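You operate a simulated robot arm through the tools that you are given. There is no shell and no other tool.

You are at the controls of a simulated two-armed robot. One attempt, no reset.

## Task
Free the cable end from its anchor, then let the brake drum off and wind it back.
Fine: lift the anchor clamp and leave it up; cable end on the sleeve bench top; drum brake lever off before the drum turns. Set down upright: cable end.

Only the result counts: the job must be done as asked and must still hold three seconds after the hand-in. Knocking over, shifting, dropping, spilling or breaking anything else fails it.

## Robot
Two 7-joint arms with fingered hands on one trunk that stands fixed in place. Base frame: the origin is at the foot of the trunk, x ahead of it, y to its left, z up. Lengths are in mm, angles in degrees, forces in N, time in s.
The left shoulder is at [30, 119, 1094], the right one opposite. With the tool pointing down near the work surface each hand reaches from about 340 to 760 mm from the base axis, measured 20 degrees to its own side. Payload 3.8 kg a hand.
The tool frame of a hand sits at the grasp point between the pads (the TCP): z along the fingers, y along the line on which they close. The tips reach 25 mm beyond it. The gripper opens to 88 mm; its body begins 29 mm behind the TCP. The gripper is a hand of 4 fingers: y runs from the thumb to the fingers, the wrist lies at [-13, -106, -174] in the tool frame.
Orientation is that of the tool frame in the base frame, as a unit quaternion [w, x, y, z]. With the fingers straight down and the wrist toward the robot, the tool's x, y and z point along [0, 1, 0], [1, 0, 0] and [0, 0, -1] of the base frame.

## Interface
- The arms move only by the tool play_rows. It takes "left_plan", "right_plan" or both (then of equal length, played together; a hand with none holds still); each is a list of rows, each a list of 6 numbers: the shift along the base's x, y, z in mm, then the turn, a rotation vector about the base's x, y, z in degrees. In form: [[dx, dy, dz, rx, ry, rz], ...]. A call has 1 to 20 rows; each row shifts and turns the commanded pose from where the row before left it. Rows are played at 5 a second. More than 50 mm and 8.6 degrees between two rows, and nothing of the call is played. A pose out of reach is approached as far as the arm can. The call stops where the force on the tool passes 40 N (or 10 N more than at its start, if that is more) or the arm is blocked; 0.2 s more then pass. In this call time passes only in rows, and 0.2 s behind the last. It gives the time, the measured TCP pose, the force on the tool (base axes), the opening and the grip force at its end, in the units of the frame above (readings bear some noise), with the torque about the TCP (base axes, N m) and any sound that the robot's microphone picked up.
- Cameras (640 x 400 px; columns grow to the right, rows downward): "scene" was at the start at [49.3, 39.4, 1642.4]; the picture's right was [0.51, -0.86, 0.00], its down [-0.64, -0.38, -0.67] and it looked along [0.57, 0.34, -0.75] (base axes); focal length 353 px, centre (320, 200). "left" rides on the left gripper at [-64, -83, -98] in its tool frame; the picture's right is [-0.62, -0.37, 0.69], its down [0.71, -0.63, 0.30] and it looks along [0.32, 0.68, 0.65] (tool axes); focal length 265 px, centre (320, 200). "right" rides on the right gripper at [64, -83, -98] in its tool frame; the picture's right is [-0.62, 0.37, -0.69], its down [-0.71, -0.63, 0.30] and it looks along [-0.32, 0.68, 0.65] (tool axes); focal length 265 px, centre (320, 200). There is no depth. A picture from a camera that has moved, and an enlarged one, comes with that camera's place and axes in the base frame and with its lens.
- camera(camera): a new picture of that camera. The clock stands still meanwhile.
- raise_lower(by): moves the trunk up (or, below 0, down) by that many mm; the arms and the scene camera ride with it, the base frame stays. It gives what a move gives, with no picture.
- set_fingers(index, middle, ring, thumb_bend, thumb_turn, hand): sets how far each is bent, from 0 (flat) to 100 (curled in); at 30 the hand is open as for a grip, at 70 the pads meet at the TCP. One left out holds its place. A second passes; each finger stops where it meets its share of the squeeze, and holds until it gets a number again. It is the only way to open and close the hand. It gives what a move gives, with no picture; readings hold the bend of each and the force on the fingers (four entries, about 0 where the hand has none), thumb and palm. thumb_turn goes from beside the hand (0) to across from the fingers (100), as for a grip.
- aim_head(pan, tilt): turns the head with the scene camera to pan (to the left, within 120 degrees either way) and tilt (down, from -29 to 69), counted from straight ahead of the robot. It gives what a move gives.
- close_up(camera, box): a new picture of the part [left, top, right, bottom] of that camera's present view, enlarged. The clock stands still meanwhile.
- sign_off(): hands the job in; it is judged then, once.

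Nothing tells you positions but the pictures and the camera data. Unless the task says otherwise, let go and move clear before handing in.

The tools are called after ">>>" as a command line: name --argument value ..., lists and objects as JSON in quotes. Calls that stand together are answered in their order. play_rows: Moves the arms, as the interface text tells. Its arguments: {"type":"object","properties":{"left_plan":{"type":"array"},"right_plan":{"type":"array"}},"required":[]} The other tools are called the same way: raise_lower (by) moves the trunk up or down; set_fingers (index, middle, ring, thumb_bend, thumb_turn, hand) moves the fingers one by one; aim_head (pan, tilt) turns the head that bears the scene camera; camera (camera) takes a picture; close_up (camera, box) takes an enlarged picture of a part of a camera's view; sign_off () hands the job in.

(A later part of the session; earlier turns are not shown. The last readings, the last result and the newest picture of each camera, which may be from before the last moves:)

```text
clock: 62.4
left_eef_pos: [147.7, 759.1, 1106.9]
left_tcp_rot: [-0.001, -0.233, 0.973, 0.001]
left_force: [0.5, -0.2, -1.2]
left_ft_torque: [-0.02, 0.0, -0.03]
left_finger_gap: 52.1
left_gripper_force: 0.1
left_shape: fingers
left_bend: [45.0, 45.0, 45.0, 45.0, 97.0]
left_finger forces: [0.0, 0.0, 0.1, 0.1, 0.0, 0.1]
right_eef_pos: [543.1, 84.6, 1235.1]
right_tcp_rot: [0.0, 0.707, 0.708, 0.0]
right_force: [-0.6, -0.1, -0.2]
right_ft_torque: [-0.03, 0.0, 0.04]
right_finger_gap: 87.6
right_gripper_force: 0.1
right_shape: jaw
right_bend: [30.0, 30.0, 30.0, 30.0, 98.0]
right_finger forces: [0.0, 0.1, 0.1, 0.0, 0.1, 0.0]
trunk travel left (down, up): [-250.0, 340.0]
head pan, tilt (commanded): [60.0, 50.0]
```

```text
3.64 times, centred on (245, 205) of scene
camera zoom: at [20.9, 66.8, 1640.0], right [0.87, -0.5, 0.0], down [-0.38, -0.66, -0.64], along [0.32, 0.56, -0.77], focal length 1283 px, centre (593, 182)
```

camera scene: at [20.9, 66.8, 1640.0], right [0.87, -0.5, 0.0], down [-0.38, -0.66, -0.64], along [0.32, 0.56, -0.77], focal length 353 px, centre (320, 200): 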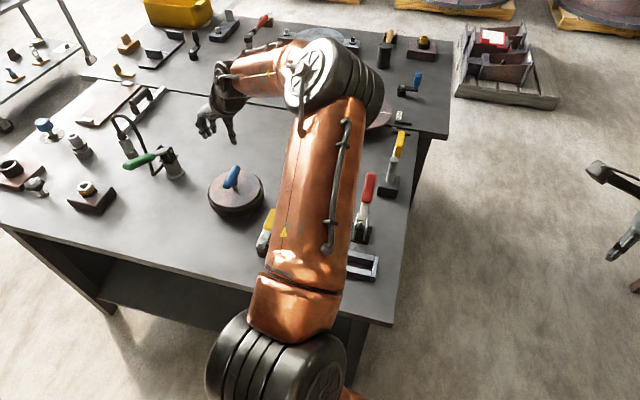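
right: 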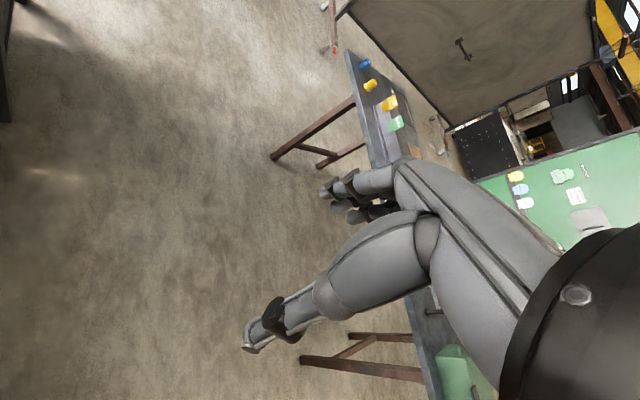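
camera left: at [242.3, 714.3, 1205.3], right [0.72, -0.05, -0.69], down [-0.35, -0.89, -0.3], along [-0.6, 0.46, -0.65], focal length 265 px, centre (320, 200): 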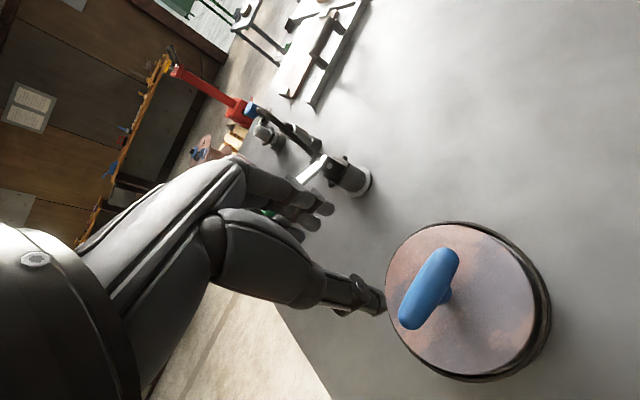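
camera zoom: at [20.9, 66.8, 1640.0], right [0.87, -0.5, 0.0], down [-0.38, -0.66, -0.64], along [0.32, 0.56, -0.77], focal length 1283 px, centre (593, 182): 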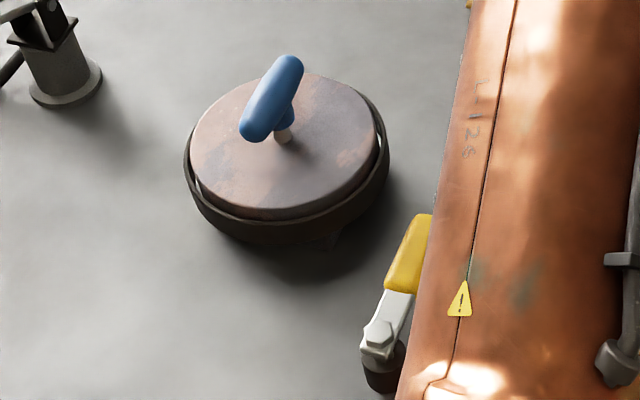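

That green one is a hose pump lever, unrelated; the drum has the band and the yellow lever beside it. I rotate to yaw ≈133°, centre over the T-bar (144, 756) and descend part way.

>>> play_rows --left_plan '[[-2, -2, 0, 0, 0, 8.3], [-1.5, -1, 0, 0, 0, 8.3], [0, 0, -30, 0, 0, 0], [0, 0, -30, 0, 0, 0], [0, 0, -20, 0, 0, 0], [0, 0, -10, 0, 0, 0]]'

>>> camera --camera "left"

>>> close_up --camera "scene" --box '[150, 110, 310, 260]'

```text
clock: 63.8
left_eef_pos: [143.7, 755.9, 1015.2]
left_tcp_rot: [0.001, -0.37, 0.929, 0.0]
left_force: [-0.9, -0.6, -0.2]
left_ft_torque: [0.0, -0.02, 0.03]
left_finger_gap: 52.2
left_gripper_force: 0.0
left_shape: fingers
left_bend: [45.0, 45.0, 45.0, 45.0, 97.0]
left_finger forces: [0.1, 0.1, 0.1, 0.0, 0.0, 0.0]
right_eef_pos: [542.9, 86.4, 1235.6]
right_tcp_rot: [0.0, 0.707, 0.707, -0.001]
right_force: [-0.1, -0.2, 0.6]
right_ft_torque: [-0.01, -0.01, -0.02]
right_finger_gap: 87.7
right_gripper_force: 0.1
right_shape: jaw
right_bend: [30.0, 30.0, 30.0, 30.0, 98.0]
right_finger forces: [0.1, 0.0, 0.0, 0.0, 0.1, 0.0]
trunk travel left (down, up): [-250.0, 340.0]
head pan, tilt (commanded): [60.0, 50.0]
```

```text
taken
camera left: at [247.2, 739.8, 1114.4], right [0.7, 0.16, -0.69], down [-0.08, -0.95, -0.3], along [-0.71, 0.27, -0.65], focal length 265 px, centre (320, 200)
```

left: 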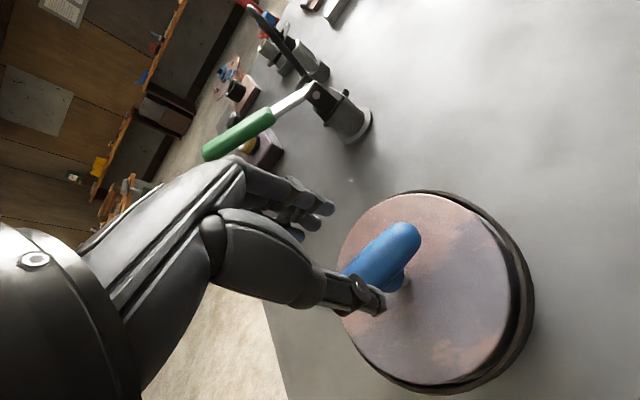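

```text
2.67 times, centred on (230, 185) of scene
camera zoom: at [20.4, 66.4, 1640.1], right [0.87, -0.5, 0.0], down [-0.38, -0.66, -0.64], along [0.32, 0.56, -0.77], focal length 941 px, centre (560, 240)
```

zoom: 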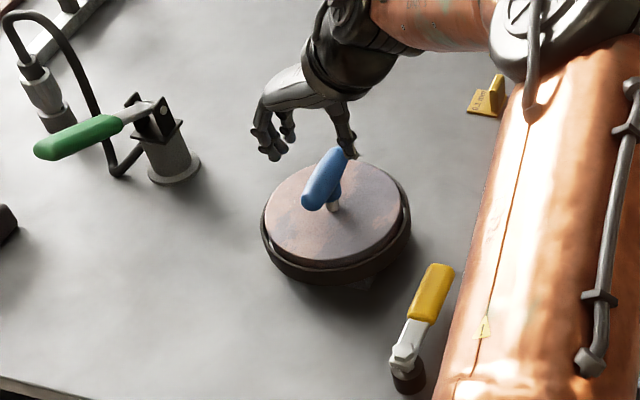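

Aligned: the bar runs between thumb (right) and fingers (left). I descend the last 60 mm in small steps.

>>> play_rows --left_plan '[[0, 0, -20, 0, 0, 0], [0, 0, -15, 0, 0, 0], [0, 0, -10, 0, 0, 0], [0, 0, -8, 0, 0, 0], [0, 0, -7, 0, 0, 0]]'

>>> camera --camera "left"

>>> close_up --camera "scene" --box '[150, 110, 310, 260]'

```text
clock: 65.0
left_eef_pos: [142.9, 755.9, 956.1]
left_tcp_rot: [0.0, -0.371, 0.929, -0.001]
left_force: [0.6, 0.3, 0.4]
left_ft_torque: [0.03, 0.02, 0.03]
left_finger_gap: 51.9
left_gripper_force: 0.0
left_shape: fingers
left_bend: [45.0, 45.0, 45.0, 45.0, 97.0]
left_finger forces: [0.0, 0.0, 0.0, 0.0, 0.0, 0.0]
right_eef_pos: [543.3, 85.1, 1234.7]
right_tcp_rot: [0.0, 0.707, 0.707, 0.0]
right_force: [0.6, -0.4, 0.2]
right_ft_torque: [-0.02, -0.02, 0.0]
right_finger_gap: 87.6
right_gripper_force: 0.0
right_shape: jaw
right_bend: [30.0, 30.0, 30.0, 30.0, 98.0]
right_finger forces: [0.0, 0.0, 0.1, 0.1, 0.0, 0.0]
trunk travel left (down, up): [-250.0, 340.0]
head pan, tilt (commanded): [60.0, 50.0]
```

```text
taken
camera left: at [246.7, 740.3, 1054.5], right [0.7, 0.16, -0.69], down [-0.08, -0.95, -0.3], along [-0.71, 0.27, -0.65], focal length 265 px, centre (320, 200)
```

left: 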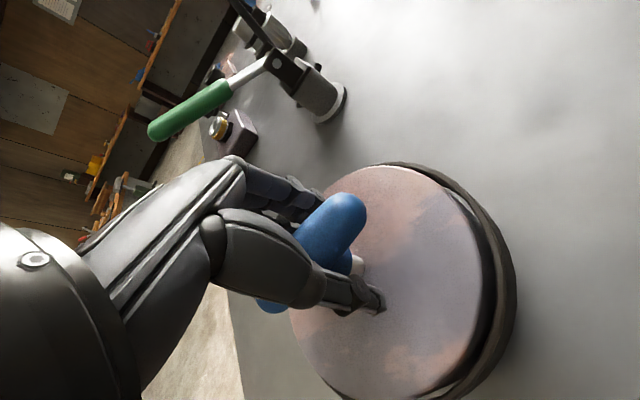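

```text
2.67 times, centred on (230, 185) of scene
camera zoom: at [20.2, 66.4, 1640.1], right [0.87, -0.5, 0.0], down [-0.38, -0.66, -0.64], along [0.32, 0.56, -0.77], focal length 941 px, centre (560, 240)
```

zoom: 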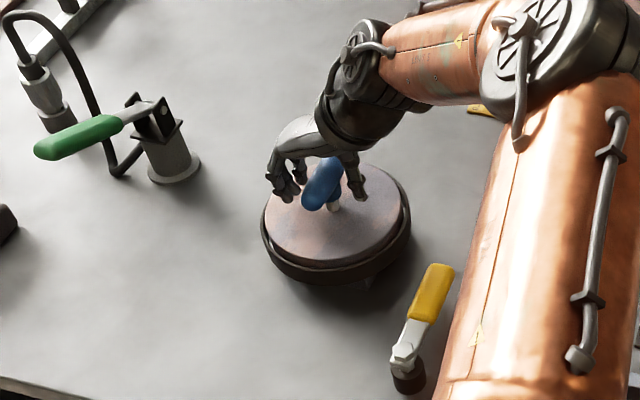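

The T-bar is well inside the grip at TCP height. I close the fingers on it.

>>> set_fingers --hand "left" --index 72 --middle 72 --ring 72 --thumb_bend 72

>>> camera --camera "left"

```text
clock: 66.0
left_eef_pos: [144.0, 755.3, 954.8]
left_tcp_rot: [-0.001, -0.371, 0.929, -0.001]
left_force: [3.0, -4.3, -6.6]
left_ft_torque: [0.05, 0.04, -0.01]
left_finger_gap: 2.8
left_gripper_force: 7.6
left_shape: fingers
left_bend: [72.0, 67.0, 72.0, 66.0, 99.0]
left_finger forces: [2.2, 2.7, 0.2, 0.0, 9.9, 0.0]
right_eef_pos: [542.9, 85.7, 1235.8]
right_tcp_rot: [0.0, 0.707, 0.707, 0.0]
right_force: [0.2, -1.0, 0.5]
right_ft_torque: [0.01, 0.03, -0.01]
right_finger_gap: 87.5
right_gripper_force: 0.1
right_shape: jaw
right_bend: [30.0, 30.0, 30.0, 30.0, 98.0]
right_finger forces: [0.1, 0.1, 0.0, 0.0, 0.0, 0.0]
trunk travel left (down, up): [-250.0, 340.0]
head pan, tilt (commanded): [60.0, 50.0]
```

```text
taken
camera left: at [247.6, 739.9, 1054.0], right [0.7, 0.16, -0.69], down [-0.08, -0.95, -0.3], along [-0.71, 0.27, -0.65], focal length 265 px, centre (320, 200)
```

left: 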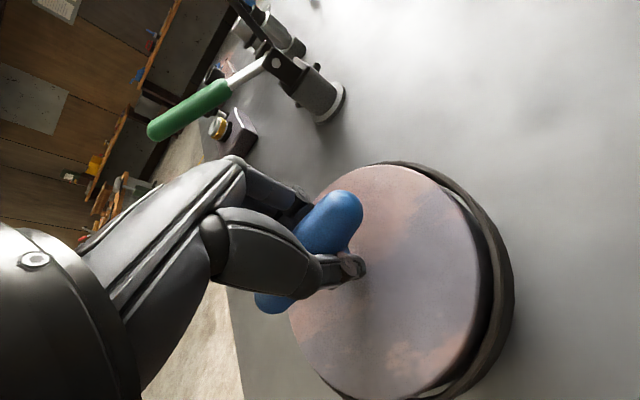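

The bar is caged: thumb on the right, fingers curled around from the left. I test a small clockwise turn (−10°) about the drum axis and watch torque.

>>> play_rows --left_plan '[[0, 0, 0, 0, 0, -3], [0, 0, 0, 0, 0, -3], [0, 0, 0, 0, 0, -4]]'

>>> camera --camera "left"

>>> close_up --camera "scene" --box '[150, 110, 310, 260]'

```text
clock: 66.8
left_eef_pos: [143.9, 756.1, 954.8]
left_tcp_rot: [-0.001, -0.288, 0.958, -0.001]
left_force: [2.7, -2.0, -5.8]
left_ft_torque: [0.04, 0.06, 0.03]
left_finger_gap: 3.2
left_gripper_force: 7.1
left_shape: fingers
left_bend: [72.0, 71.0, 72.0, 66.0, 98.0]
left_finger forces: [2.9, 2.6, 0.0, 0.0, 9.0, 0.0]
right_eef_pos: [543.3, 85.4, 1234.8]
right_tcp_rot: [-0.001, 0.707, 0.708, 0.0]
right_force: [0.4, 1.0, -0.8]
right_ft_torque: [-0.02, 0.0, -0.03]
right_finger_gap: 87.6
right_gripper_force: 0.2
right_shape: jaw
right_bend: [30.0, 30.0, 30.0, 30.0, 98.0]
right_finger forces: [0.1, 0.0, 0.0, 0.1, 0.1, 0.0]
trunk travel left (down, up): [-250.0, 340.0]
head pan, tilt (commanded): [60.0, 50.0]
```

```text
taken
camera left: at [243.2, 721.7, 1054.4], right [0.72, 0.03, -0.69], down [-0.25, -0.92, -0.3], along [-0.65, 0.39, -0.65], focal length 265 px, centre (320, 200)
```

left: 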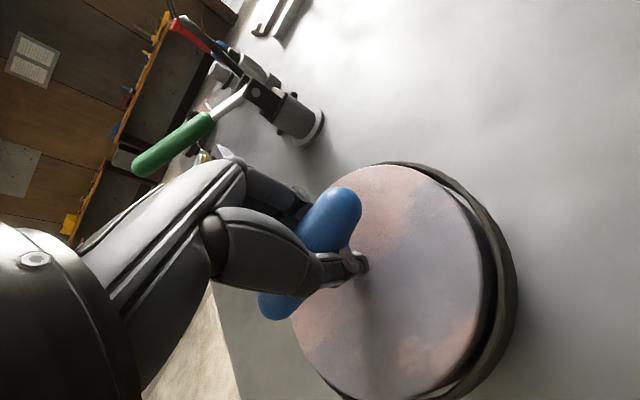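

```text
2.67 times, centred on (230, 185) of scene
camera zoom: at [20.6, 67.0, 1640.0], right [0.87, -0.5, 0.0], down [-0.38, -0.66, -0.64], along [0.32, 0.56, -0.77], focal length 941 px, centre (560, 240)
```

zoom: 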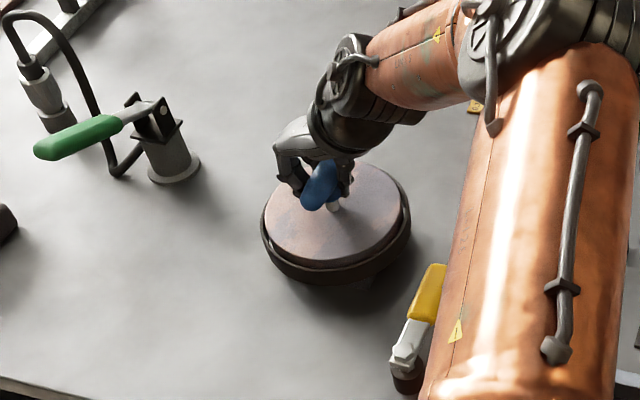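

The bar appears to follow with almost no torque. I continue clockwise another 20° to confirm the drum turns with it.

>>> play_rows --left_plan '[[0, 0, 0, 0, 0, -5], [0, 0, 0, 0, 0, -5], [0, 0, 0, 0, 0, -5], [0, 0, 0, 0, 0, -5]]'

>>> camera --camera "left"

>>> close_up --camera "scene" --box '[150, 110, 310, 260]'

```text
clock: 67.8
left_eef_pos: [144.7, 754.3, 955.2]
left_tcp_rot: [-0.001, -0.117, 0.993, 0.001]
left_force: [7.0, -4.3, -5.2]
left_ft_torque: [0.02, 0.02, 0.09]
left_finger_gap: 3.7
left_gripper_force: 8.4
left_shape: fingers
left_bend: [72.0, 71.0, 72.0, 66.0, 97.0]
left_finger forces: [3.1, 1.7, 0.1, 0.0, 11.5, 0.0]
right_eef_pos: [542.5, 84.3, 1234.7]
right_tcp_rot: [0.0, 0.707, 0.707, 0.0]
right_force: [-0.6, -0.5, 0.2]
right_ft_torque: [-0.03, -0.01, 0.02]
right_finger_gap: 87.4
right_gripper_force: 0.1
right_shape: jaw
right_bend: [30.0, 30.0, 30.0, 30.0, 98.0]
right_finger forces: [0.0, 0.0, 0.0, 0.0, 0.1, 0.0]
trunk travel left (down, up): [-250.0, 340.0]
head pan, tilt (commanded): [60.0, 50.0]
```

```text
taken
camera left: at [226.6, 689.0, 1054.4], right [0.69, -0.22, -0.69], down [-0.55, -0.78, -0.3], along [-0.47, 0.59, -0.65], focal length 265 px, centre (320, 200)
```

left: 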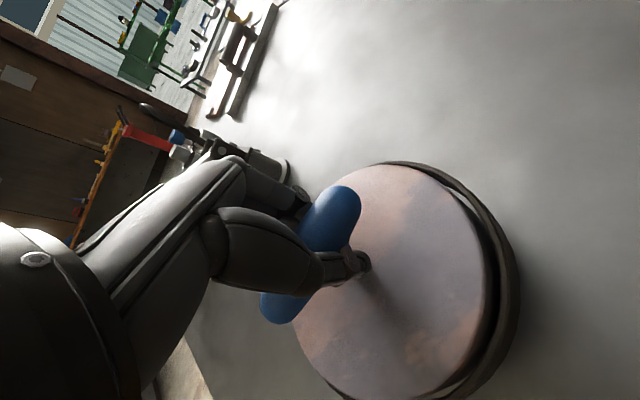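

```text
2.67 times, centred on (230, 185) of scene
camera zoom: at [21.1, 66.3, 1640.0], right [0.87, -0.5, 0.0], down [-0.38, -0.66, -0.64], along [0.32, 0.56, -0.77], focal length 941 px, centre (560, 240)
```

zoom: 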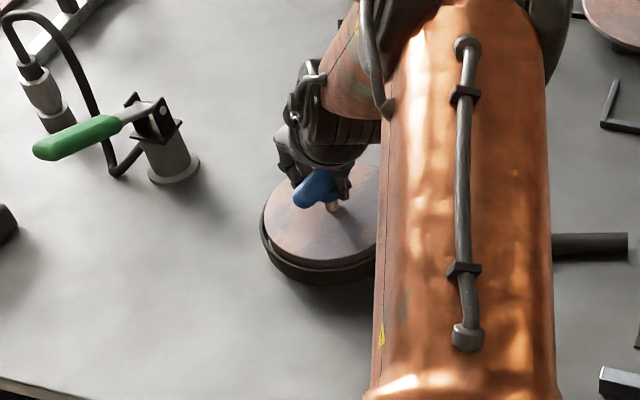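

The drum turns freely clockwise (disc texture moves with the hand). To know which way is "back", I'll return to the start angle and check whether the other direction is blocked.

>>> play_rows --left_plan '[[0, 0, 0, 0, 0, 5], [0, 0, 0, 0, 0, 5], [0, 0, 0, 0, 0, 5], [0, 0, 0, 0, 0, 5], [0, 0, 0, 0, 0, 5], [0, 0, 0, 0, 0, 5]]'

>>> camera --camera "left"

>>> close_up --camera "scene" --box '[150, 110, 310, 260]'

```text
clock: 69.2
left_eef_pos: [142.5, 756.2, 955.4]
left_tcp_rot: [0.0, -0.372, 0.928, 0.0]
left_force: [2.3, -0.1, -5.6]
left_ft_torque: [0.06, 0.11, -0.01]
left_finger_gap: 3.3
left_gripper_force: 7.8
left_shape: fingers
left_bend: [72.0, 71.0, 72.0, 66.0, 99.0]
left_finger forces: [3.0, 3.6, 0.1, 0.0, 9.0, 0.1]
right_eef_pos: [542.8, 85.5, 1235.2]
right_tcp_rot: [0.001, 0.707, 0.707, 0.0]
right_force: [-0.9, -0.6, 0.0]
right_ft_torque: [0.0, 0.0, -0.01]
right_finger_gap: 87.5
right_gripper_force: 0.1
right_shape: jaw
right_bend: [30.0, 30.0, 30.0, 30.0, 98.0]
right_finger forces: [0.0, 0.0, 0.1, 0.0, 0.0, 0.0]
trunk travel left (down, up): [-250.0, 340.0]
head pan, tilt (commanded): [60.0, 50.0]
```

```text
taken
camera left: at [246.9, 739.7, 1054.5], right [0.7, 0.16, -0.69], down [-0.08, -0.95, -0.3], along [-0.71, 0.27, -0.65], focal length 265 px, centre (320, 200)
```

left: 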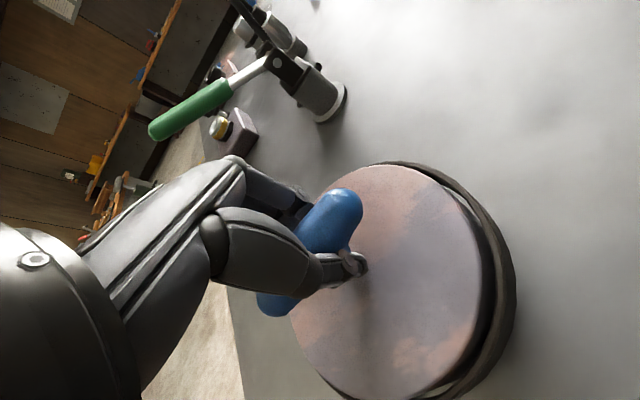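

```text
2.67 times, centred on (230, 185) of scene
camera zoom: at [20.9, 67.2, 1640.0], right [0.87, -0.5, 0.0], down [-0.38, -0.66, -0.64], along [0.32, 0.56, -0.77], focal length 941 px, centre (560, 240)
```

zoom: 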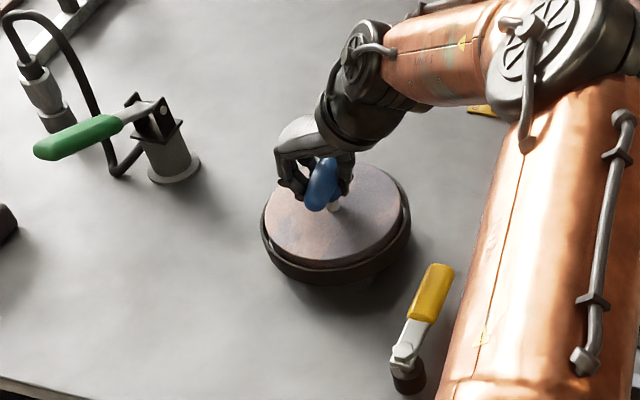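

Back at the start angle. Now a small test beyond it, counter-clockwise (+12°).

>>> play_rows --left_plan '[[0, 0, 0, 0, 0, 4], [0, 0, 0, 0, 0, 4], [0, 0, 0, 0, 0, 4]]'

>>> camera --camera "left"

>>> close_up --camera "scene" --box '[150, 110, 310, 260]'

```text
clock: 70.0
left_eef_pos: [142.2, 757.1, 955.8]
left_tcp_rot: [-0.001, -0.467, 0.884, -0.001]
left_force: [0.3, -0.3, -5.0]
left_ft_torque: [0.05, 0.13, -0.04]
left_finger_gap: 3.0
left_gripper_force: 8.1
left_shape: fingers
left_bend: [72.0, 67.0, 72.0, 66.0, 99.0]
left_finger forces: [3.2, 4.5, 0.3, 0.0, 8.4, 0.0]
right_eef_pos: [542.7, 84.8, 1234.7]
right_tcp_rot: [0.0, 0.708, 0.707, -0.001]
right_force: [0.5, 0.2, -0.6]
right_ft_torque: [0.04, -0.01, 0.01]
right_finger_gap: 87.6
right_gripper_force: 0.0
right_shape: jaw
right_bend: [30.0, 30.0, 30.0, 30.0, 98.0]
right_finger forces: [0.0, 0.0, 0.0, 0.0, 0.1, 0.0]
trunk travel left (down, up): [-250.0, 340.0]
head pan, tilt (commanded): [60.0, 50.0]
```

```text
taken
camera left: at [247.3, 762.0, 1054.4], right [0.65, 0.3, -0.69], down [0.12, -0.95, -0.3], along [-0.75, 0.12, -0.65], focal length 265 px, centre (320, 200)
```

left: 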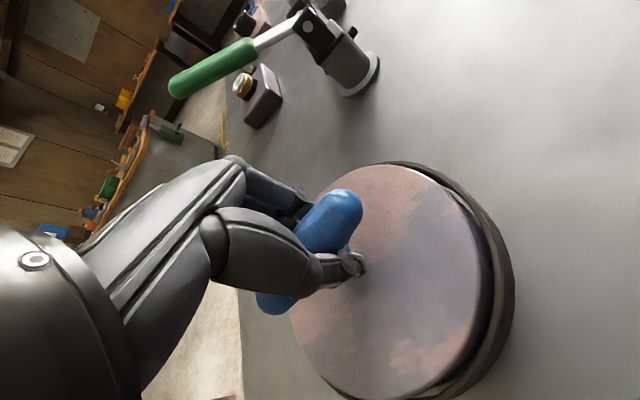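

```text
2.67 times, centred on (230, 185) of scene
camera zoom: at [20.4, 67.2, 1640.0], right [0.87, -0.5, 0.0], down [-0.38, -0.66, -0.64], along [0.32, 0.56, -0.77], focal length 941 px, centre (560, 240)
```

zoom: 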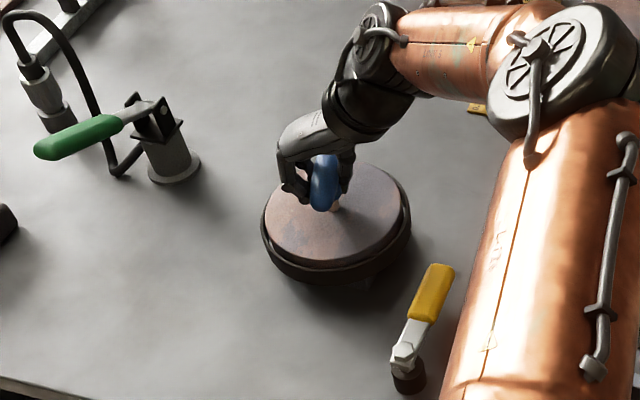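

It also turns freely counter-clockwise, so the direction needs evidence. I'll look very closely at the drum rim and base for marks or stops.

>>> close_up --camera "scene" --box '[208, 165, 262, 225]'

>>> close_up --camera "left" --box '[270, 150, 530, 400]'

>>> close_up --camera "left" --box '[420, 150, 530, 400]'

```text
6.67 times, centred on (235, 195) of scene
camera zoom: at [20.4, 67.2, 1640.0], right [0.87, -0.5, 0.0], down [-0.38, -0.66, -0.64], along [0.32, 0.56, -0.77], focal length 2352 px, centre (887, 233)
```

zoom: 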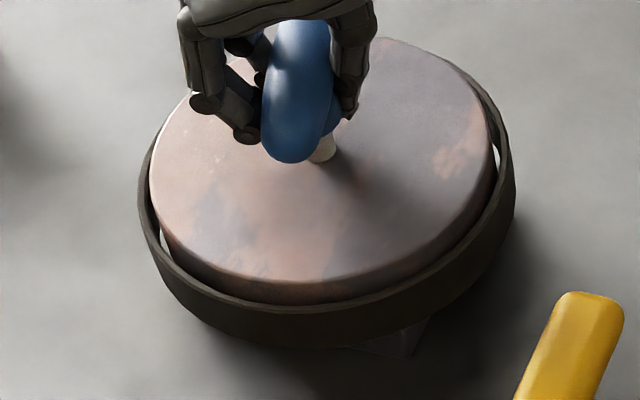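

```text
1.60 times, centred on (400, 275) of left
camera zoom: at [247.3, 762.0, 1054.4], right [0.65, 0.3, -0.69], down [0.12, -0.95, -0.3], along [-0.75, 0.12, -0.65], focal length 425 px, centre (192, 80)
```

zoom: 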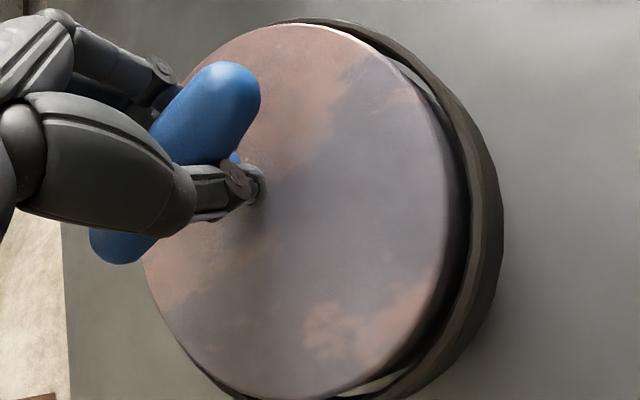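

```text
1.60 times, centred on (475, 275) of left
camera zoom: at [247.3, 762.0, 1054.4], right [0.65, 0.3, -0.69], down [0.12, -0.95, -0.3], along [-0.75, 0.12, -0.65], focal length 425 px, centre (72, 80)
```

zoom: 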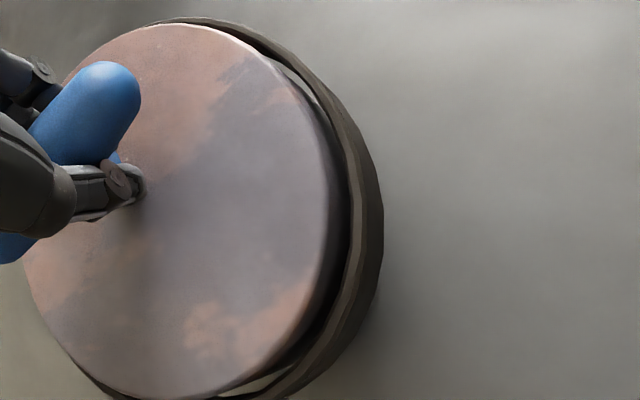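

No marks on it; the drum has no visible index. I'll look for end stops, since a nearby stop in one direction would show which way is meant: first further counter-clockwise.

>>> play_rows --left_plan '[[0, 0, 0, 0, 0, 5], [0, 0, 0, 0, 0, 5], [0, 0, 0, 0, 0, 5], [0, 0, 0, 0, 0, 5]]'

>>> camera --camera "left"

>>> close_up --camera "scene" --box '[150, 110, 310, 260]'

```text
clock: 71.0
left_eef_pos: [141.5, 756.3, 955.7]
left_tcp_rot: [-0.001, -0.614, 0.789, 0.0]
left_force: [-3.9, 0.0, -4.8]
left_ft_torque: [0.01, 0.17, -0.03]
left_finger_gap: 3.0
left_gripper_force: 9.0
left_shape: fingers
left_bend: [72.0, 66.0, 72.0, 67.0, 100.0]
left_finger forces: [4.2, 5.9, 1.0, 0.1, 6.8, 0.0]
right_eef_pos: [541.1, 86.4, 1235.3]
right_tcp_rot: [0.0, 0.707, 0.707, -0.001]
right_force: [0.7, -0.6, 0.1]
right_ft_torque: [-0.04, 0.01, 0.01]
right_finger_gap: 87.5
right_gripper_force: 0.1
right_shape: jaw
right_bend: [30.0, 30.0, 30.0, 30.0, 98.0]
right_finger forces: [0.0, 0.0, 0.1, 0.0, 0.0, 0.0]
trunk travel left (down, up): [-250.0, 340.0]
head pan, tilt (commanded): [60.0, 50.0]
```

```text
taken
camera left: at [238.1, 797.8, 1054.5], right [0.51, 0.51, -0.69], down [0.43, -0.85, -0.3], along [-0.74, -0.15, -0.65], focal length 265 px, centre (320, 200)
```

left: 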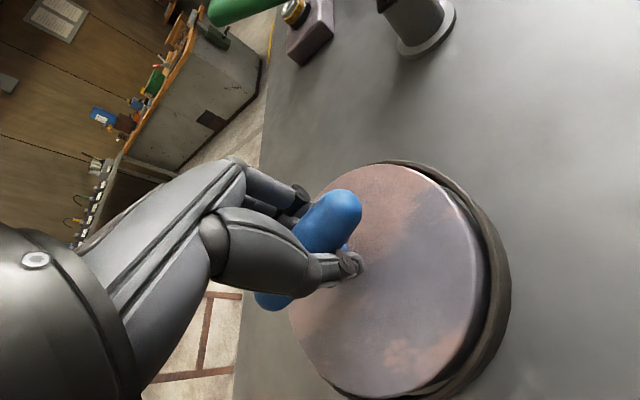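

```text
2.67 times, centred on (230, 185) of scene
camera zoom: at [19.3, 67.0, 1640.0], right [0.87, -0.5, 0.0], down [-0.38, -0.66, -0.64], along [0.32, 0.56, -0.77], focal length 941 px, centre (560, 240)
```

zoom: 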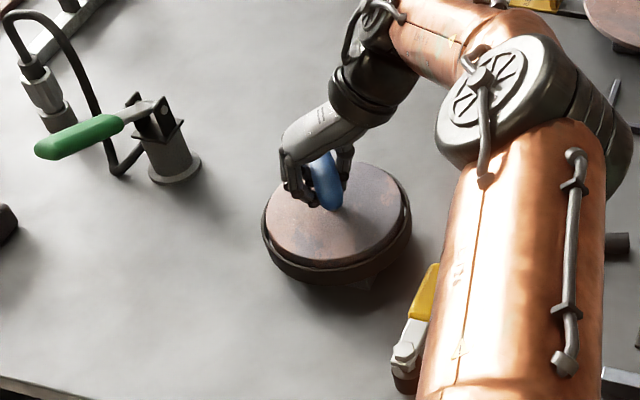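

Still free at +32°. I continue counter-clockwise to look for a stop.

>>> play_rows --left_plan '[[0, 0, 0, 0, 0, 5], [0, 0, 0, 0, 0, 5], [0, 0, 0, 0, 0, 5], [0, 0, 0, 0, 0, 5]]'

>>> camera --camera "left"

>>> camera --camera "scene"

```text
clock: 72.0
left_eef_pos: [140.1, 750.7, 954.4]
left_tcp_rot: [-0.001, 0.74, -0.673, -0.001]
left_force: [-3.8, 16.8, -4.1]
left_ft_torque: [0.16, 0.12, 0.0]
left_finger_gap: 3.2
left_gripper_force: 10.2
left_shape: fingers
left_bend: [72.0, 67.0, 72.0, 68.0, 97.0]
left_finger forces: [9.3, 2.9, 0.7, 0.1, 8.0, 0.0]
left hand out of reach, approached as far as the arm can: row 4
right_eef_pos: [543.0, 87.8, 1235.8]
right_tcp_rot: [0.0, 0.706, 0.708, 0.0]
right_force: [-0.5, 0.2, -0.7]
right_ft_torque: [-0.04, 0.01, -0.01]
right_finger_gap: 87.9
right_gripper_force: 0.1
right_shape: jaw
right_bend: [30.0, 30.0, 30.0, 30.0, 98.0]
right_finger forces: [0.1, 0.0, 0.0, 0.0, 0.1, 0.0]
trunk travel left (down, up): [-250.0, 340.0]
head pan, tilt (commanded): [60.0, 50.0]
```

```text
taken
camera left: at [216.7, 822.3, 1054.7], right [0.31, 0.65, -0.69], down [0.7, -0.65, -0.31], along [-0.65, -0.39, -0.66], focal length 265 px, centre (320, 200)
```

left: 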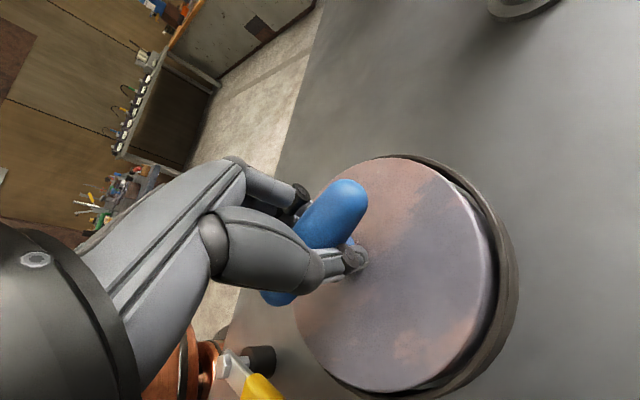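

```text
taken
camera scene: at [20.2, 70.2, 1639.9], right [0.87, -0.5, 0.0], down [-0.38, -0.67, -0.64], along [0.32, 0.55, -0.77], focal length 353 px, centre (320, 200)
```

scene: 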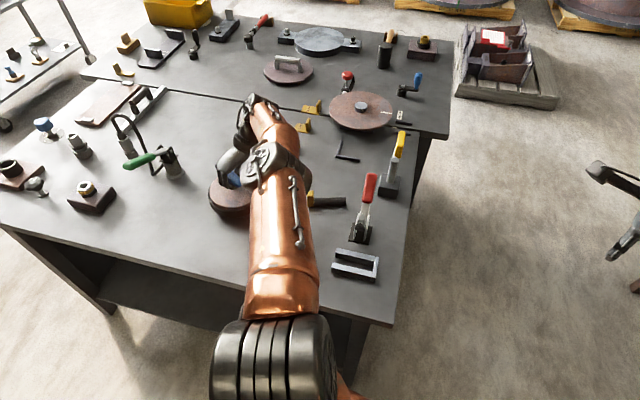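

No stop counter-clockwise up to +52° (there my arm runs out of reach). I turn back clockwise past the start angle to search for a stop on that side.

>>> play_rows --left_plan '[[0, 0, 0, 0, 0, -6], [0, 0, 0, 0, 0, -6], [0, 0, 0, 0, 0, -7], [0, 0, 0, 0, 0, -7], [0, 0, 0, 0, 0, -7], [0, 0, 0, 0, 0, -7], [0, 0, 0, 0, 0, -7], [0, 0, 0, 0, 0, -7], [0, 0, 0, 0, 0, -7], [0, 0, 0, 0, 0, -7], [0, 0, 0, 0, 0, -7], [0, 0, 0, 0, 0, -7], [0, 0, 0, 0, 0, -7]]'

>>> camera --camera "left"

>>> camera --camera "scene"

```text
clock: 74.8
left_eef_pos: [142.9, 746.9, 955.5]
left_tcp_rot: [0.001, -0.055, 0.998, -0.001]
left_force: [5.2, 9.5, -3.5]
left_ft_torque: [0.16, -0.04, -0.01]
left_finger_gap: 3.8
left_gripper_force: 11.9
left_shape: fingers
left_bend: [71.0, 71.0, 72.0, 70.0, 97.0]
left_finger forces: [11.1, 5.5, 0.8, 0.0, 6.7, 0.1]
right_eef_pos: [542.6, 86.7, 1235.8]
right_tcp_rot: [0.0, 0.707, 0.707, 0.0]
right_force: [0.3, 0.3, -0.3]
right_ft_torque: [-0.01, 0.0, 0.01]
right_finger_gap: 87.6
right_gripper_force: 0.0
right_shape: jaw
right_bend: [30.0, 30.0, 30.0, 30.0, 98.0]
right_finger forces: [0.1, 0.0, 0.1, 0.0, 0.0, 0.1]
trunk travel left (down, up): [-250.0, 340.0]
head pan, tilt (commanded): [60.0, 50.0]
```

```text
taken
camera left: at [214.2, 672.1, 1054.9], right [0.66, -0.3, -0.69], down [-0.64, -0.71, -0.3], along [-0.4, 0.64, -0.65], focal length 265 px, centre (320, 200)
```

left: 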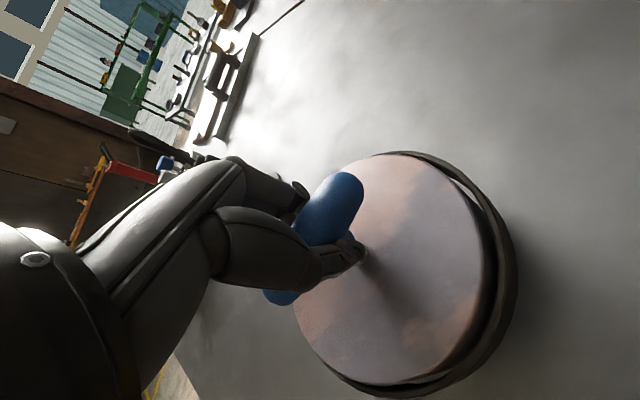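

```text
taken
camera scene: at [20.5, 68.4, 1640.0], right [0.87, -0.5, 0.0], down [-0.38, -0.66, -0.64], along [0.32, 0.56, -0.77], focal length 353 px, centre (320, 200)
```

scene: 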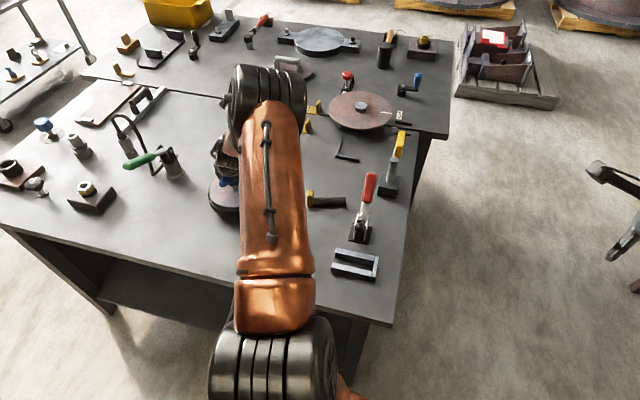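

The hand had drifted ~8 mm in y after the reach limit; I correct this while continuing clockwise.

>>> play_rows --left_plan '[[0.5, 3, 0, 0, 0, -3], [0.5, 3, 0, 0, 0, -4], [0, 2, 0, 0, 0, -5], [0, 0, 0, 0, 0, -6], [0, 0, 0, 0, 0, -6], [0, 0, 0, 0, 0, -6]]'

>>> camera --camera "left"

>>> close_up --camera "scene" --box '[150, 110, 310, 260]'

```text
clock: 76.2
left_eef_pos: [142.6, 753.0, 956.7]
left_tcp_rot: [0.0, 0.206, 0.979, 0.0]
left_force: [6.1, -11.8, -6.8]
left_ft_torque: [0.03, -0.09, 0.07]
left_finger_gap: 5.5
left_gripper_force: 10.7
left_shape: fingers
left_bend: [71.0, 71.0, 72.0, 66.0, 96.0]
left_finger forces: [4.5, 1.6, 0.0, 0.1, 14.5, 0.0]
right_eef_pos: [542.7, 85.1, 1234.9]
right_tcp_rot: [0.0, 0.707, 0.707, 0.0]
right_force: [0.5, 0.3, -1.1]
right_ft_torque: [-0.02, -0.02, -0.04]
right_finger_gap: 87.7
right_gripper_force: 0.1
right_shape: jaw
right_bend: [30.0, 30.0, 30.0, 30.0, 98.0]
right_finger forces: [0.0, 0.0, 0.0, 0.0, 0.0, 0.0]
trunk travel left (down, up): [-250.0, 340.0]
head pan, tilt (commanded): [60.0, 50.0]
```

```text
taken
camera left: at [167.4, 651.1, 1055.9], right [0.42, -0.59, -0.69], down [-0.91, -0.29, -0.3], along [-0.02, 0.76, -0.66], focal length 265 px, centre (320, 200)
```

left: 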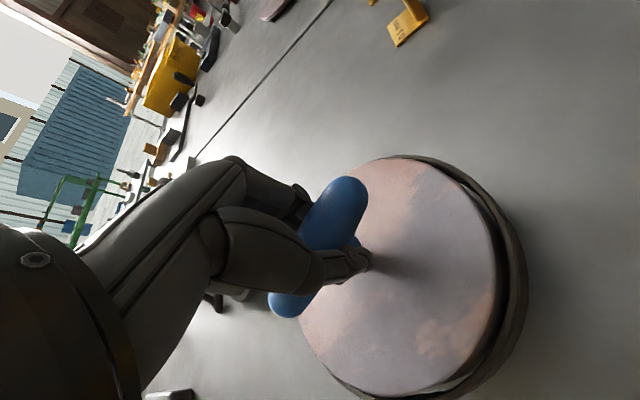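

```text
2.67 times, centred on (230, 185) of scene
camera zoom: at [20.9, 65.2, 1640.1], right [0.87, -0.5, 0.0], down [-0.38, -0.66, -0.64], along [0.32, 0.56, -0.77], focal length 941 px, centre (560, 240)
```

zoom: 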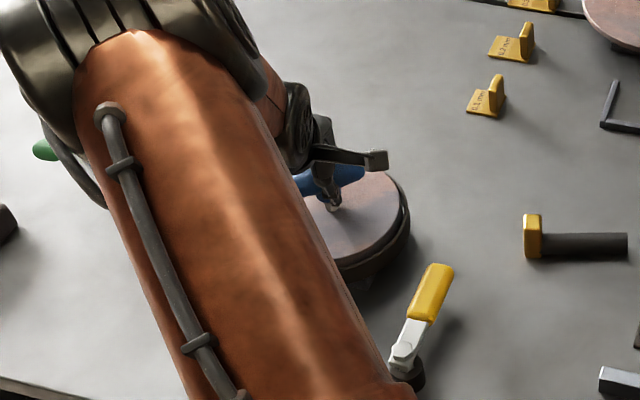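

Still free at about −67°, with the cage slightly off-centre. I nudge the centre and continue clockwise.

>>> play_rows --left_plan '[[1, -3, 0, 0, 0, -5], [0, 0, 0, 0, 0, -6], [0, 0, 0, 0, 0, -6], [0, 0, 0, 0, 0, -6], [0, 0, 0, 0, 0, -6], [0, 0, 0, 0, 0, -6]]'

>>> camera --camera "left"

>>> close_up --camera "scene" --box '[150, 110, 310, 260]'

```text
clock: 77.6
left_eef_pos: [141.8, 750.9, 957.2]
left_tcp_rot: [0.0, 0.489, 0.873, -0.002]
left_force: [4.3, -9.5, -6.1]
left_ft_torque: [0.01, -0.13, 0.02]
left_finger_gap: 5.5
left_gripper_force: 9.1
left_shape: fingers
left_bend: [71.0, 71.0, 72.0, 67.0, 96.0]
left_finger forces: [6.8, 1.6, 0.1, 0.0, 10.0, 0.0]
right_eef_pos: [543.2, 85.2, 1235.1]
right_tcp_rot: [0.0, 0.707, 0.707, 0.0]
right_force: [0.0, 1.1, 0.5]
right_ft_torque: [0.0, -0.02, 0.03]
right_finger_gap: 87.6
right_gripper_force: 0.0
right_shape: jaw
right_bend: [30.0, 30.0, 30.0, 30.0, 98.0]
right_finger forces: [0.0, 0.0, 0.0, 0.0, 0.1, 0.0]
trunk travel left (down, up): [-250.0, 340.0]
head pan, tilt (commanded): [60.0, 50.0]
```

```text
taken
camera left: at [104.7, 653.1, 1056.4], right [0.01, -0.72, -0.69], down [-0.91, 0.28, -0.3], along [0.41, 0.63, -0.66], focal length 265 px, centre (320, 200)
```

left: 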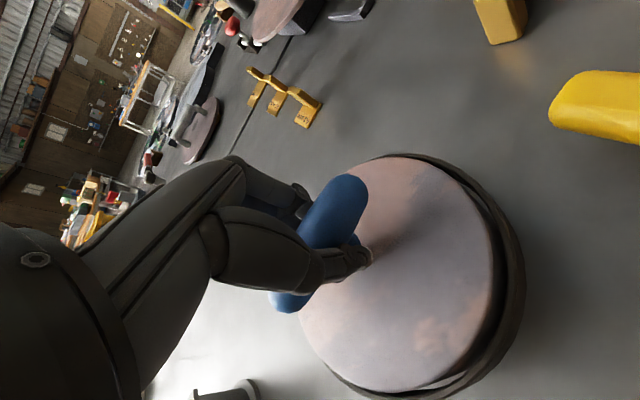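

```text
2.67 times, centred on (230, 185) of scene
camera zoom: at [20.9, 65.6, 1640.1], right [0.87, -0.5, 0.0], down [-0.38, -0.66, -0.64], along [0.32, 0.56, -0.77], focal length 941 px, centre (560, 240)
```

zoom: 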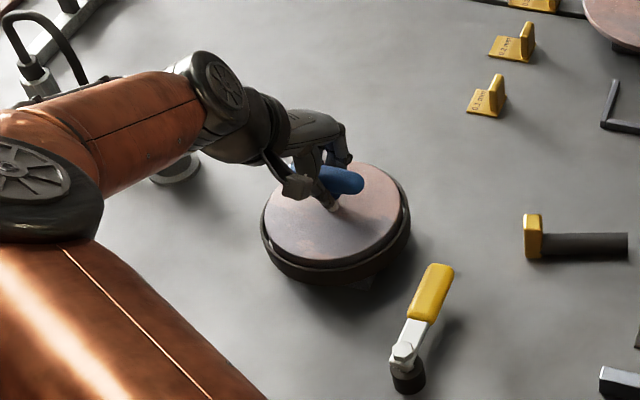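

About −102° clockwise now and no stop; elbow and forearm stay high above the pump. I continue clockwise carefully.

>>> play_rows --left_plan '[[0, -1, 0, 0, 0, -5], [0, -1, 0, 0, 0, -5], [0, 0, 0, 0, 0, -5], [0, 0, 0, 0, 0, -5], [0, 0, 0, 0, 0, -5]]'

>>> camera --camera "left"

>>> close_up --camera "scene" --box '[100, 80, 310, 260]'

```text
clock: 78.8
left_eef_pos: [142.4, 753.2, 957.7]
left_tcp_rot: [-0.001, 0.665, 0.747, 0.001]
left_force: [5.5, 5.8, -2.8]
left_ft_torque: [0.06, -0.04, 0.66]
left_finger_gap: 8.6
left_gripper_force: 18.1
left_shape: fingers
left_bend: [71.0, 72.0, 72.0, 68.0, 93.0]
left_finger forces: [20.9, 1.5, 0.0, 0.0, 13.9, 0.0]
right_eef_pos: [542.7, 86.1, 1234.8]
right_tcp_rot: [0.001, 0.707, 0.707, -0.001]
right_force: [-0.6, 0.2, 1.1]
right_ft_torque: [-0.03, -0.02, 0.0]
right_finger_gap: 87.7
right_gripper_force: 0.1
right_shape: jaw
right_bend: [30.0, 30.0, 30.0, 30.0, 98.0]
right_finger forces: [0.0, 0.1, 0.0, 0.0, 0.0, 0.0]
trunk travel left (down, up): [-250.0, 340.0]
head pan, tilt (commanded): [60.0, 50.0]
```

```text
taken
camera left: at [66.6, 678.5, 1056.1], right [-0.3, -0.66, -0.69], down [-0.71, 0.64, -0.3], along [0.64, 0.4, -0.65], focal length 265 px, centre (320, 200)
```

left: 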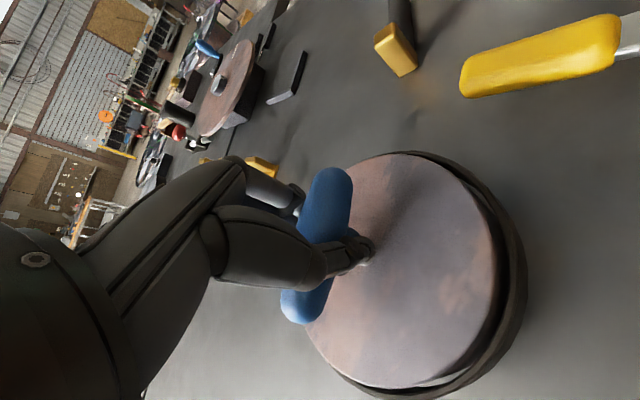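

```text
2.22 times, centred on (205, 170) of scene
camera zoom: at [21.3, 67.9, 1640.0], right [0.87, -0.5, 0.0], down [-0.38, -0.66, -0.64], along [0.32, 0.56, -0.77], focal length 784 px, centre (576, 267)
```

zoom: 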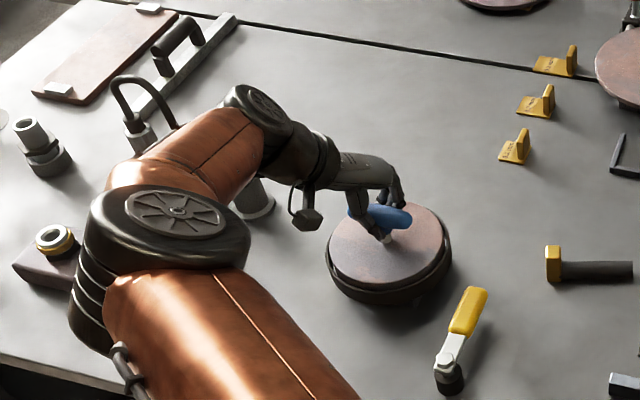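

Now there's a real stop: torque 0.66 N·m and the bar lags the hand. The bar has stopped at about −80° clockwise from its start. For certainty I'll also look for the stop in the other direction; first I unwind the hand to re-align with the bar.

>>> play_rows --left_plan '[[0, 0, 0, 0, 0, 6], [0, 0, 0, 0, 0, 6], [0, 0, 0, 0, 0, 6], [0, 0, 0, 0, 0, 6], [0, 0, 0, 0, 0, 6], [0, 0, 0, 0, 0, 6]]'

>>> camera --camera "left"

>>> close_up --camera "scene" --box '[100, 80, 310, 260]'

```text
clock: 80.2
left_eef_pos: [141.5, 751.1, 955.6]
left_tcp_rot: [0.001, 0.401, 0.916, -0.001]
left_force: [-0.6, -0.9, 1.6]
left_ft_torque: [0.04, -0.07, -0.03]
left_finger_gap: 5.8
left_gripper_force: 9.0
left_shape: fingers
left_bend: [71.0, 72.0, 72.0, 67.0, 99.0]
left_finger forces: [5.5, 4.5, 0.4, 0.0, 8.3, 0.1]
right_eef_pos: [541.9, 84.7, 1235.3]
right_tcp_rot: [-0.001, 0.707, 0.707, 0.0]
right_force: [-0.3, -0.8, -1.0]
right_ft_torque: [-0.04, 0.02, -0.02]
right_finger_gap: 87.5
right_gripper_force: 0.1
right_shape: jaw
right_bend: [30.0, 30.0, 30.0, 30.0, 98.0]
right_finger forces: [0.0, 0.0, 0.0, 0.0, 0.0, 0.0]
trunk travel left (down, up): [-250.0, 340.0]
head pan, tilt (commanded): [60.0, 50.0]
```

```text
taken
camera left: at [123.9, 646.3, 1056.0], right [0.15, -0.71, -0.69], down [-0.95, 0.1, -0.3], along [0.28, 0.7, -0.65], focal length 265 px, centre (320, 200)
```

left: 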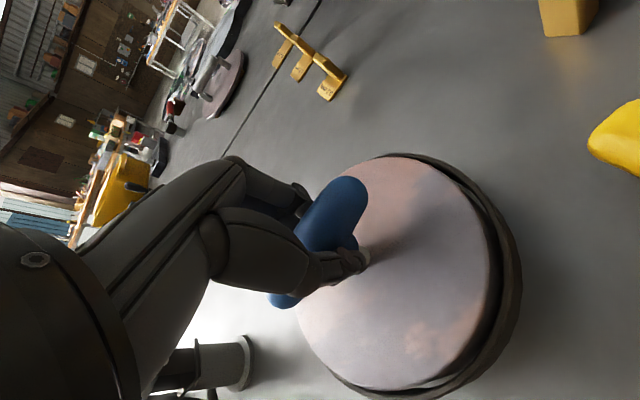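

```text
2.22 times, centred on (205, 170) of scene
camera zoom: at [20.3, 65.8, 1640.1], right [0.87, -0.5, 0.0], down [-0.38, -0.66, -0.64], along [0.32, 0.56, -0.77], focal length 784 px, centre (576, 267)
```

zoom: 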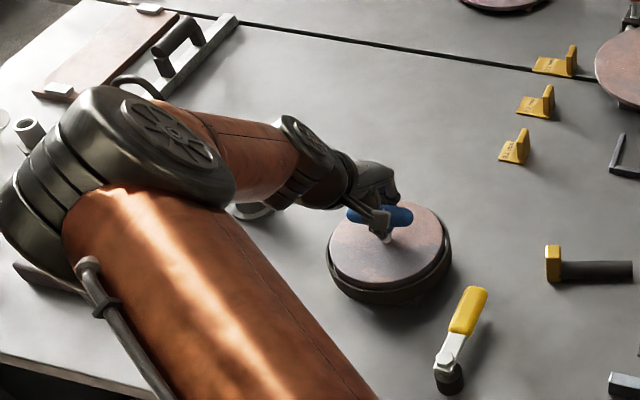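

Aligned with the bar at its clockwise stop. Now I rotate counter-clockwise about the axis up to yaw ≈175°.

>>> play_rows --left_plan '[[0.1, 0, 0, 0, 0, 7], [0.1, 0.1, 0, 0, 0, 7], [0.1, 0.1, 0, 0, 0, 7], [0.1, 0.1, 0, 0, 0, 7], [0.1, 0.1, 0, 0, 0, 7], [0.1, 0.1, 0, 0, 0, 7], [0.1, 0.1, 0, 0, 0, 7], [0.1, 0.1, 0, 0, 0, 7], [0.1, 0.1, 0, 0, 0, 7], [0.1, 0.1, 0, 0, 0, 7], [0, 0.1, 0, 0, 0, 7], [0, 0, 0, 0, 0, 7], [0, 0, 0, 0, 0, 7], [0, 0, 0, 0, 0, 7], [0, 0, 0, 0, 0, 7], [0, 0, 0, 0, 0, 7], [0, 0, 0, 0, 0, 7], [0, 0, 0, 0, 0, 7]]'

>>> camera --camera "left"

>>> close_up --camera "scene" --box '[150, 110, 310, 260]'

```text
clock: 84.0
left_eef_pos: [141.2, 750.1, 956.8]
left_tcp_rot: [0.0, -0.634, 0.773, 0.0]
left_force: [-7.6, -5.4, 1.2]
left_ft_torque: [-0.09, 0.13, -0.01]
left_finger_gap: 5.4
left_gripper_force: 11.0
left_shape: fingers
left_bend: [71.0, 67.0, 71.0, 67.0, 100.0]
left_finger forces: [6.5, 9.3, 1.8, 0.0, 5.2, 0.0]
right_eef_pos: [540.5, 84.0, 1235.3]
right_tcp_rot: [0.001, 0.707, 0.707, 0.001]
right_force: [0.2, -0.2, 0.0]
right_ft_torque: [0.02, 0.02, 0.03]
right_finger_gap: 87.5
right_gripper_force: 0.1
right_shape: jaw
right_bend: [30.0, 30.0, 30.0, 30.0, 98.0]
right_finger forces: [0.0, 0.0, 0.1, 0.0, 0.0, 0.1]
trunk travel left (down, up): [-250.0, 340.0]
head pan, tilt (commanded): [60.0, 50.0]
```

```text
taken
camera left: at [235.7, 797.0, 1056.3], right [0.48, 0.54, -0.69], down [0.48, -0.82, -0.3], along [-0.73, -0.18, -0.65], focal length 265 px, centre (320, 200)
```

left: 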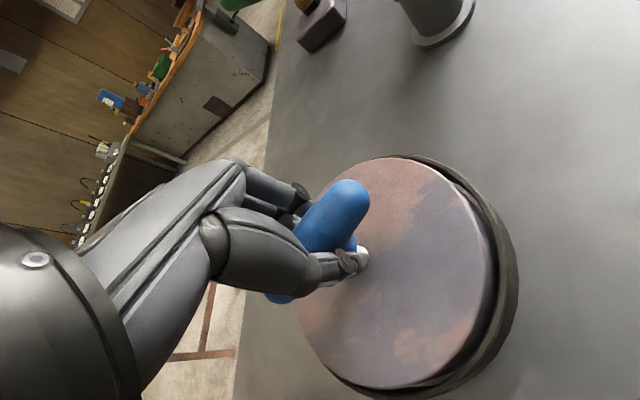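

```text
2.67 times, centred on (230, 185) of scene
camera zoom: at [18.8, 65.3, 1640.1], right [0.87, -0.5, 0.0], down [-0.38, -0.66, -0.64], along [0.32, 0.56, -0.77], focal length 941 px, centre (560, 240)
```

zoom: 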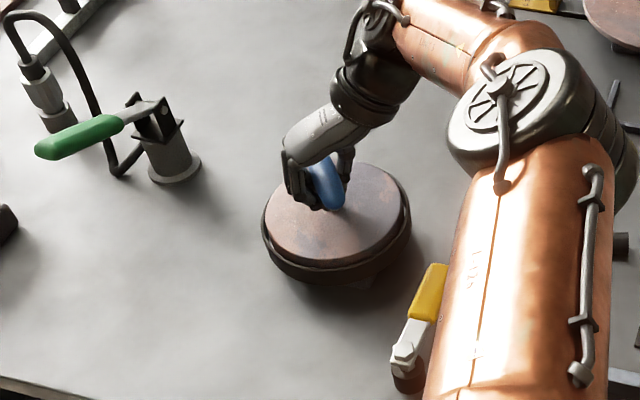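

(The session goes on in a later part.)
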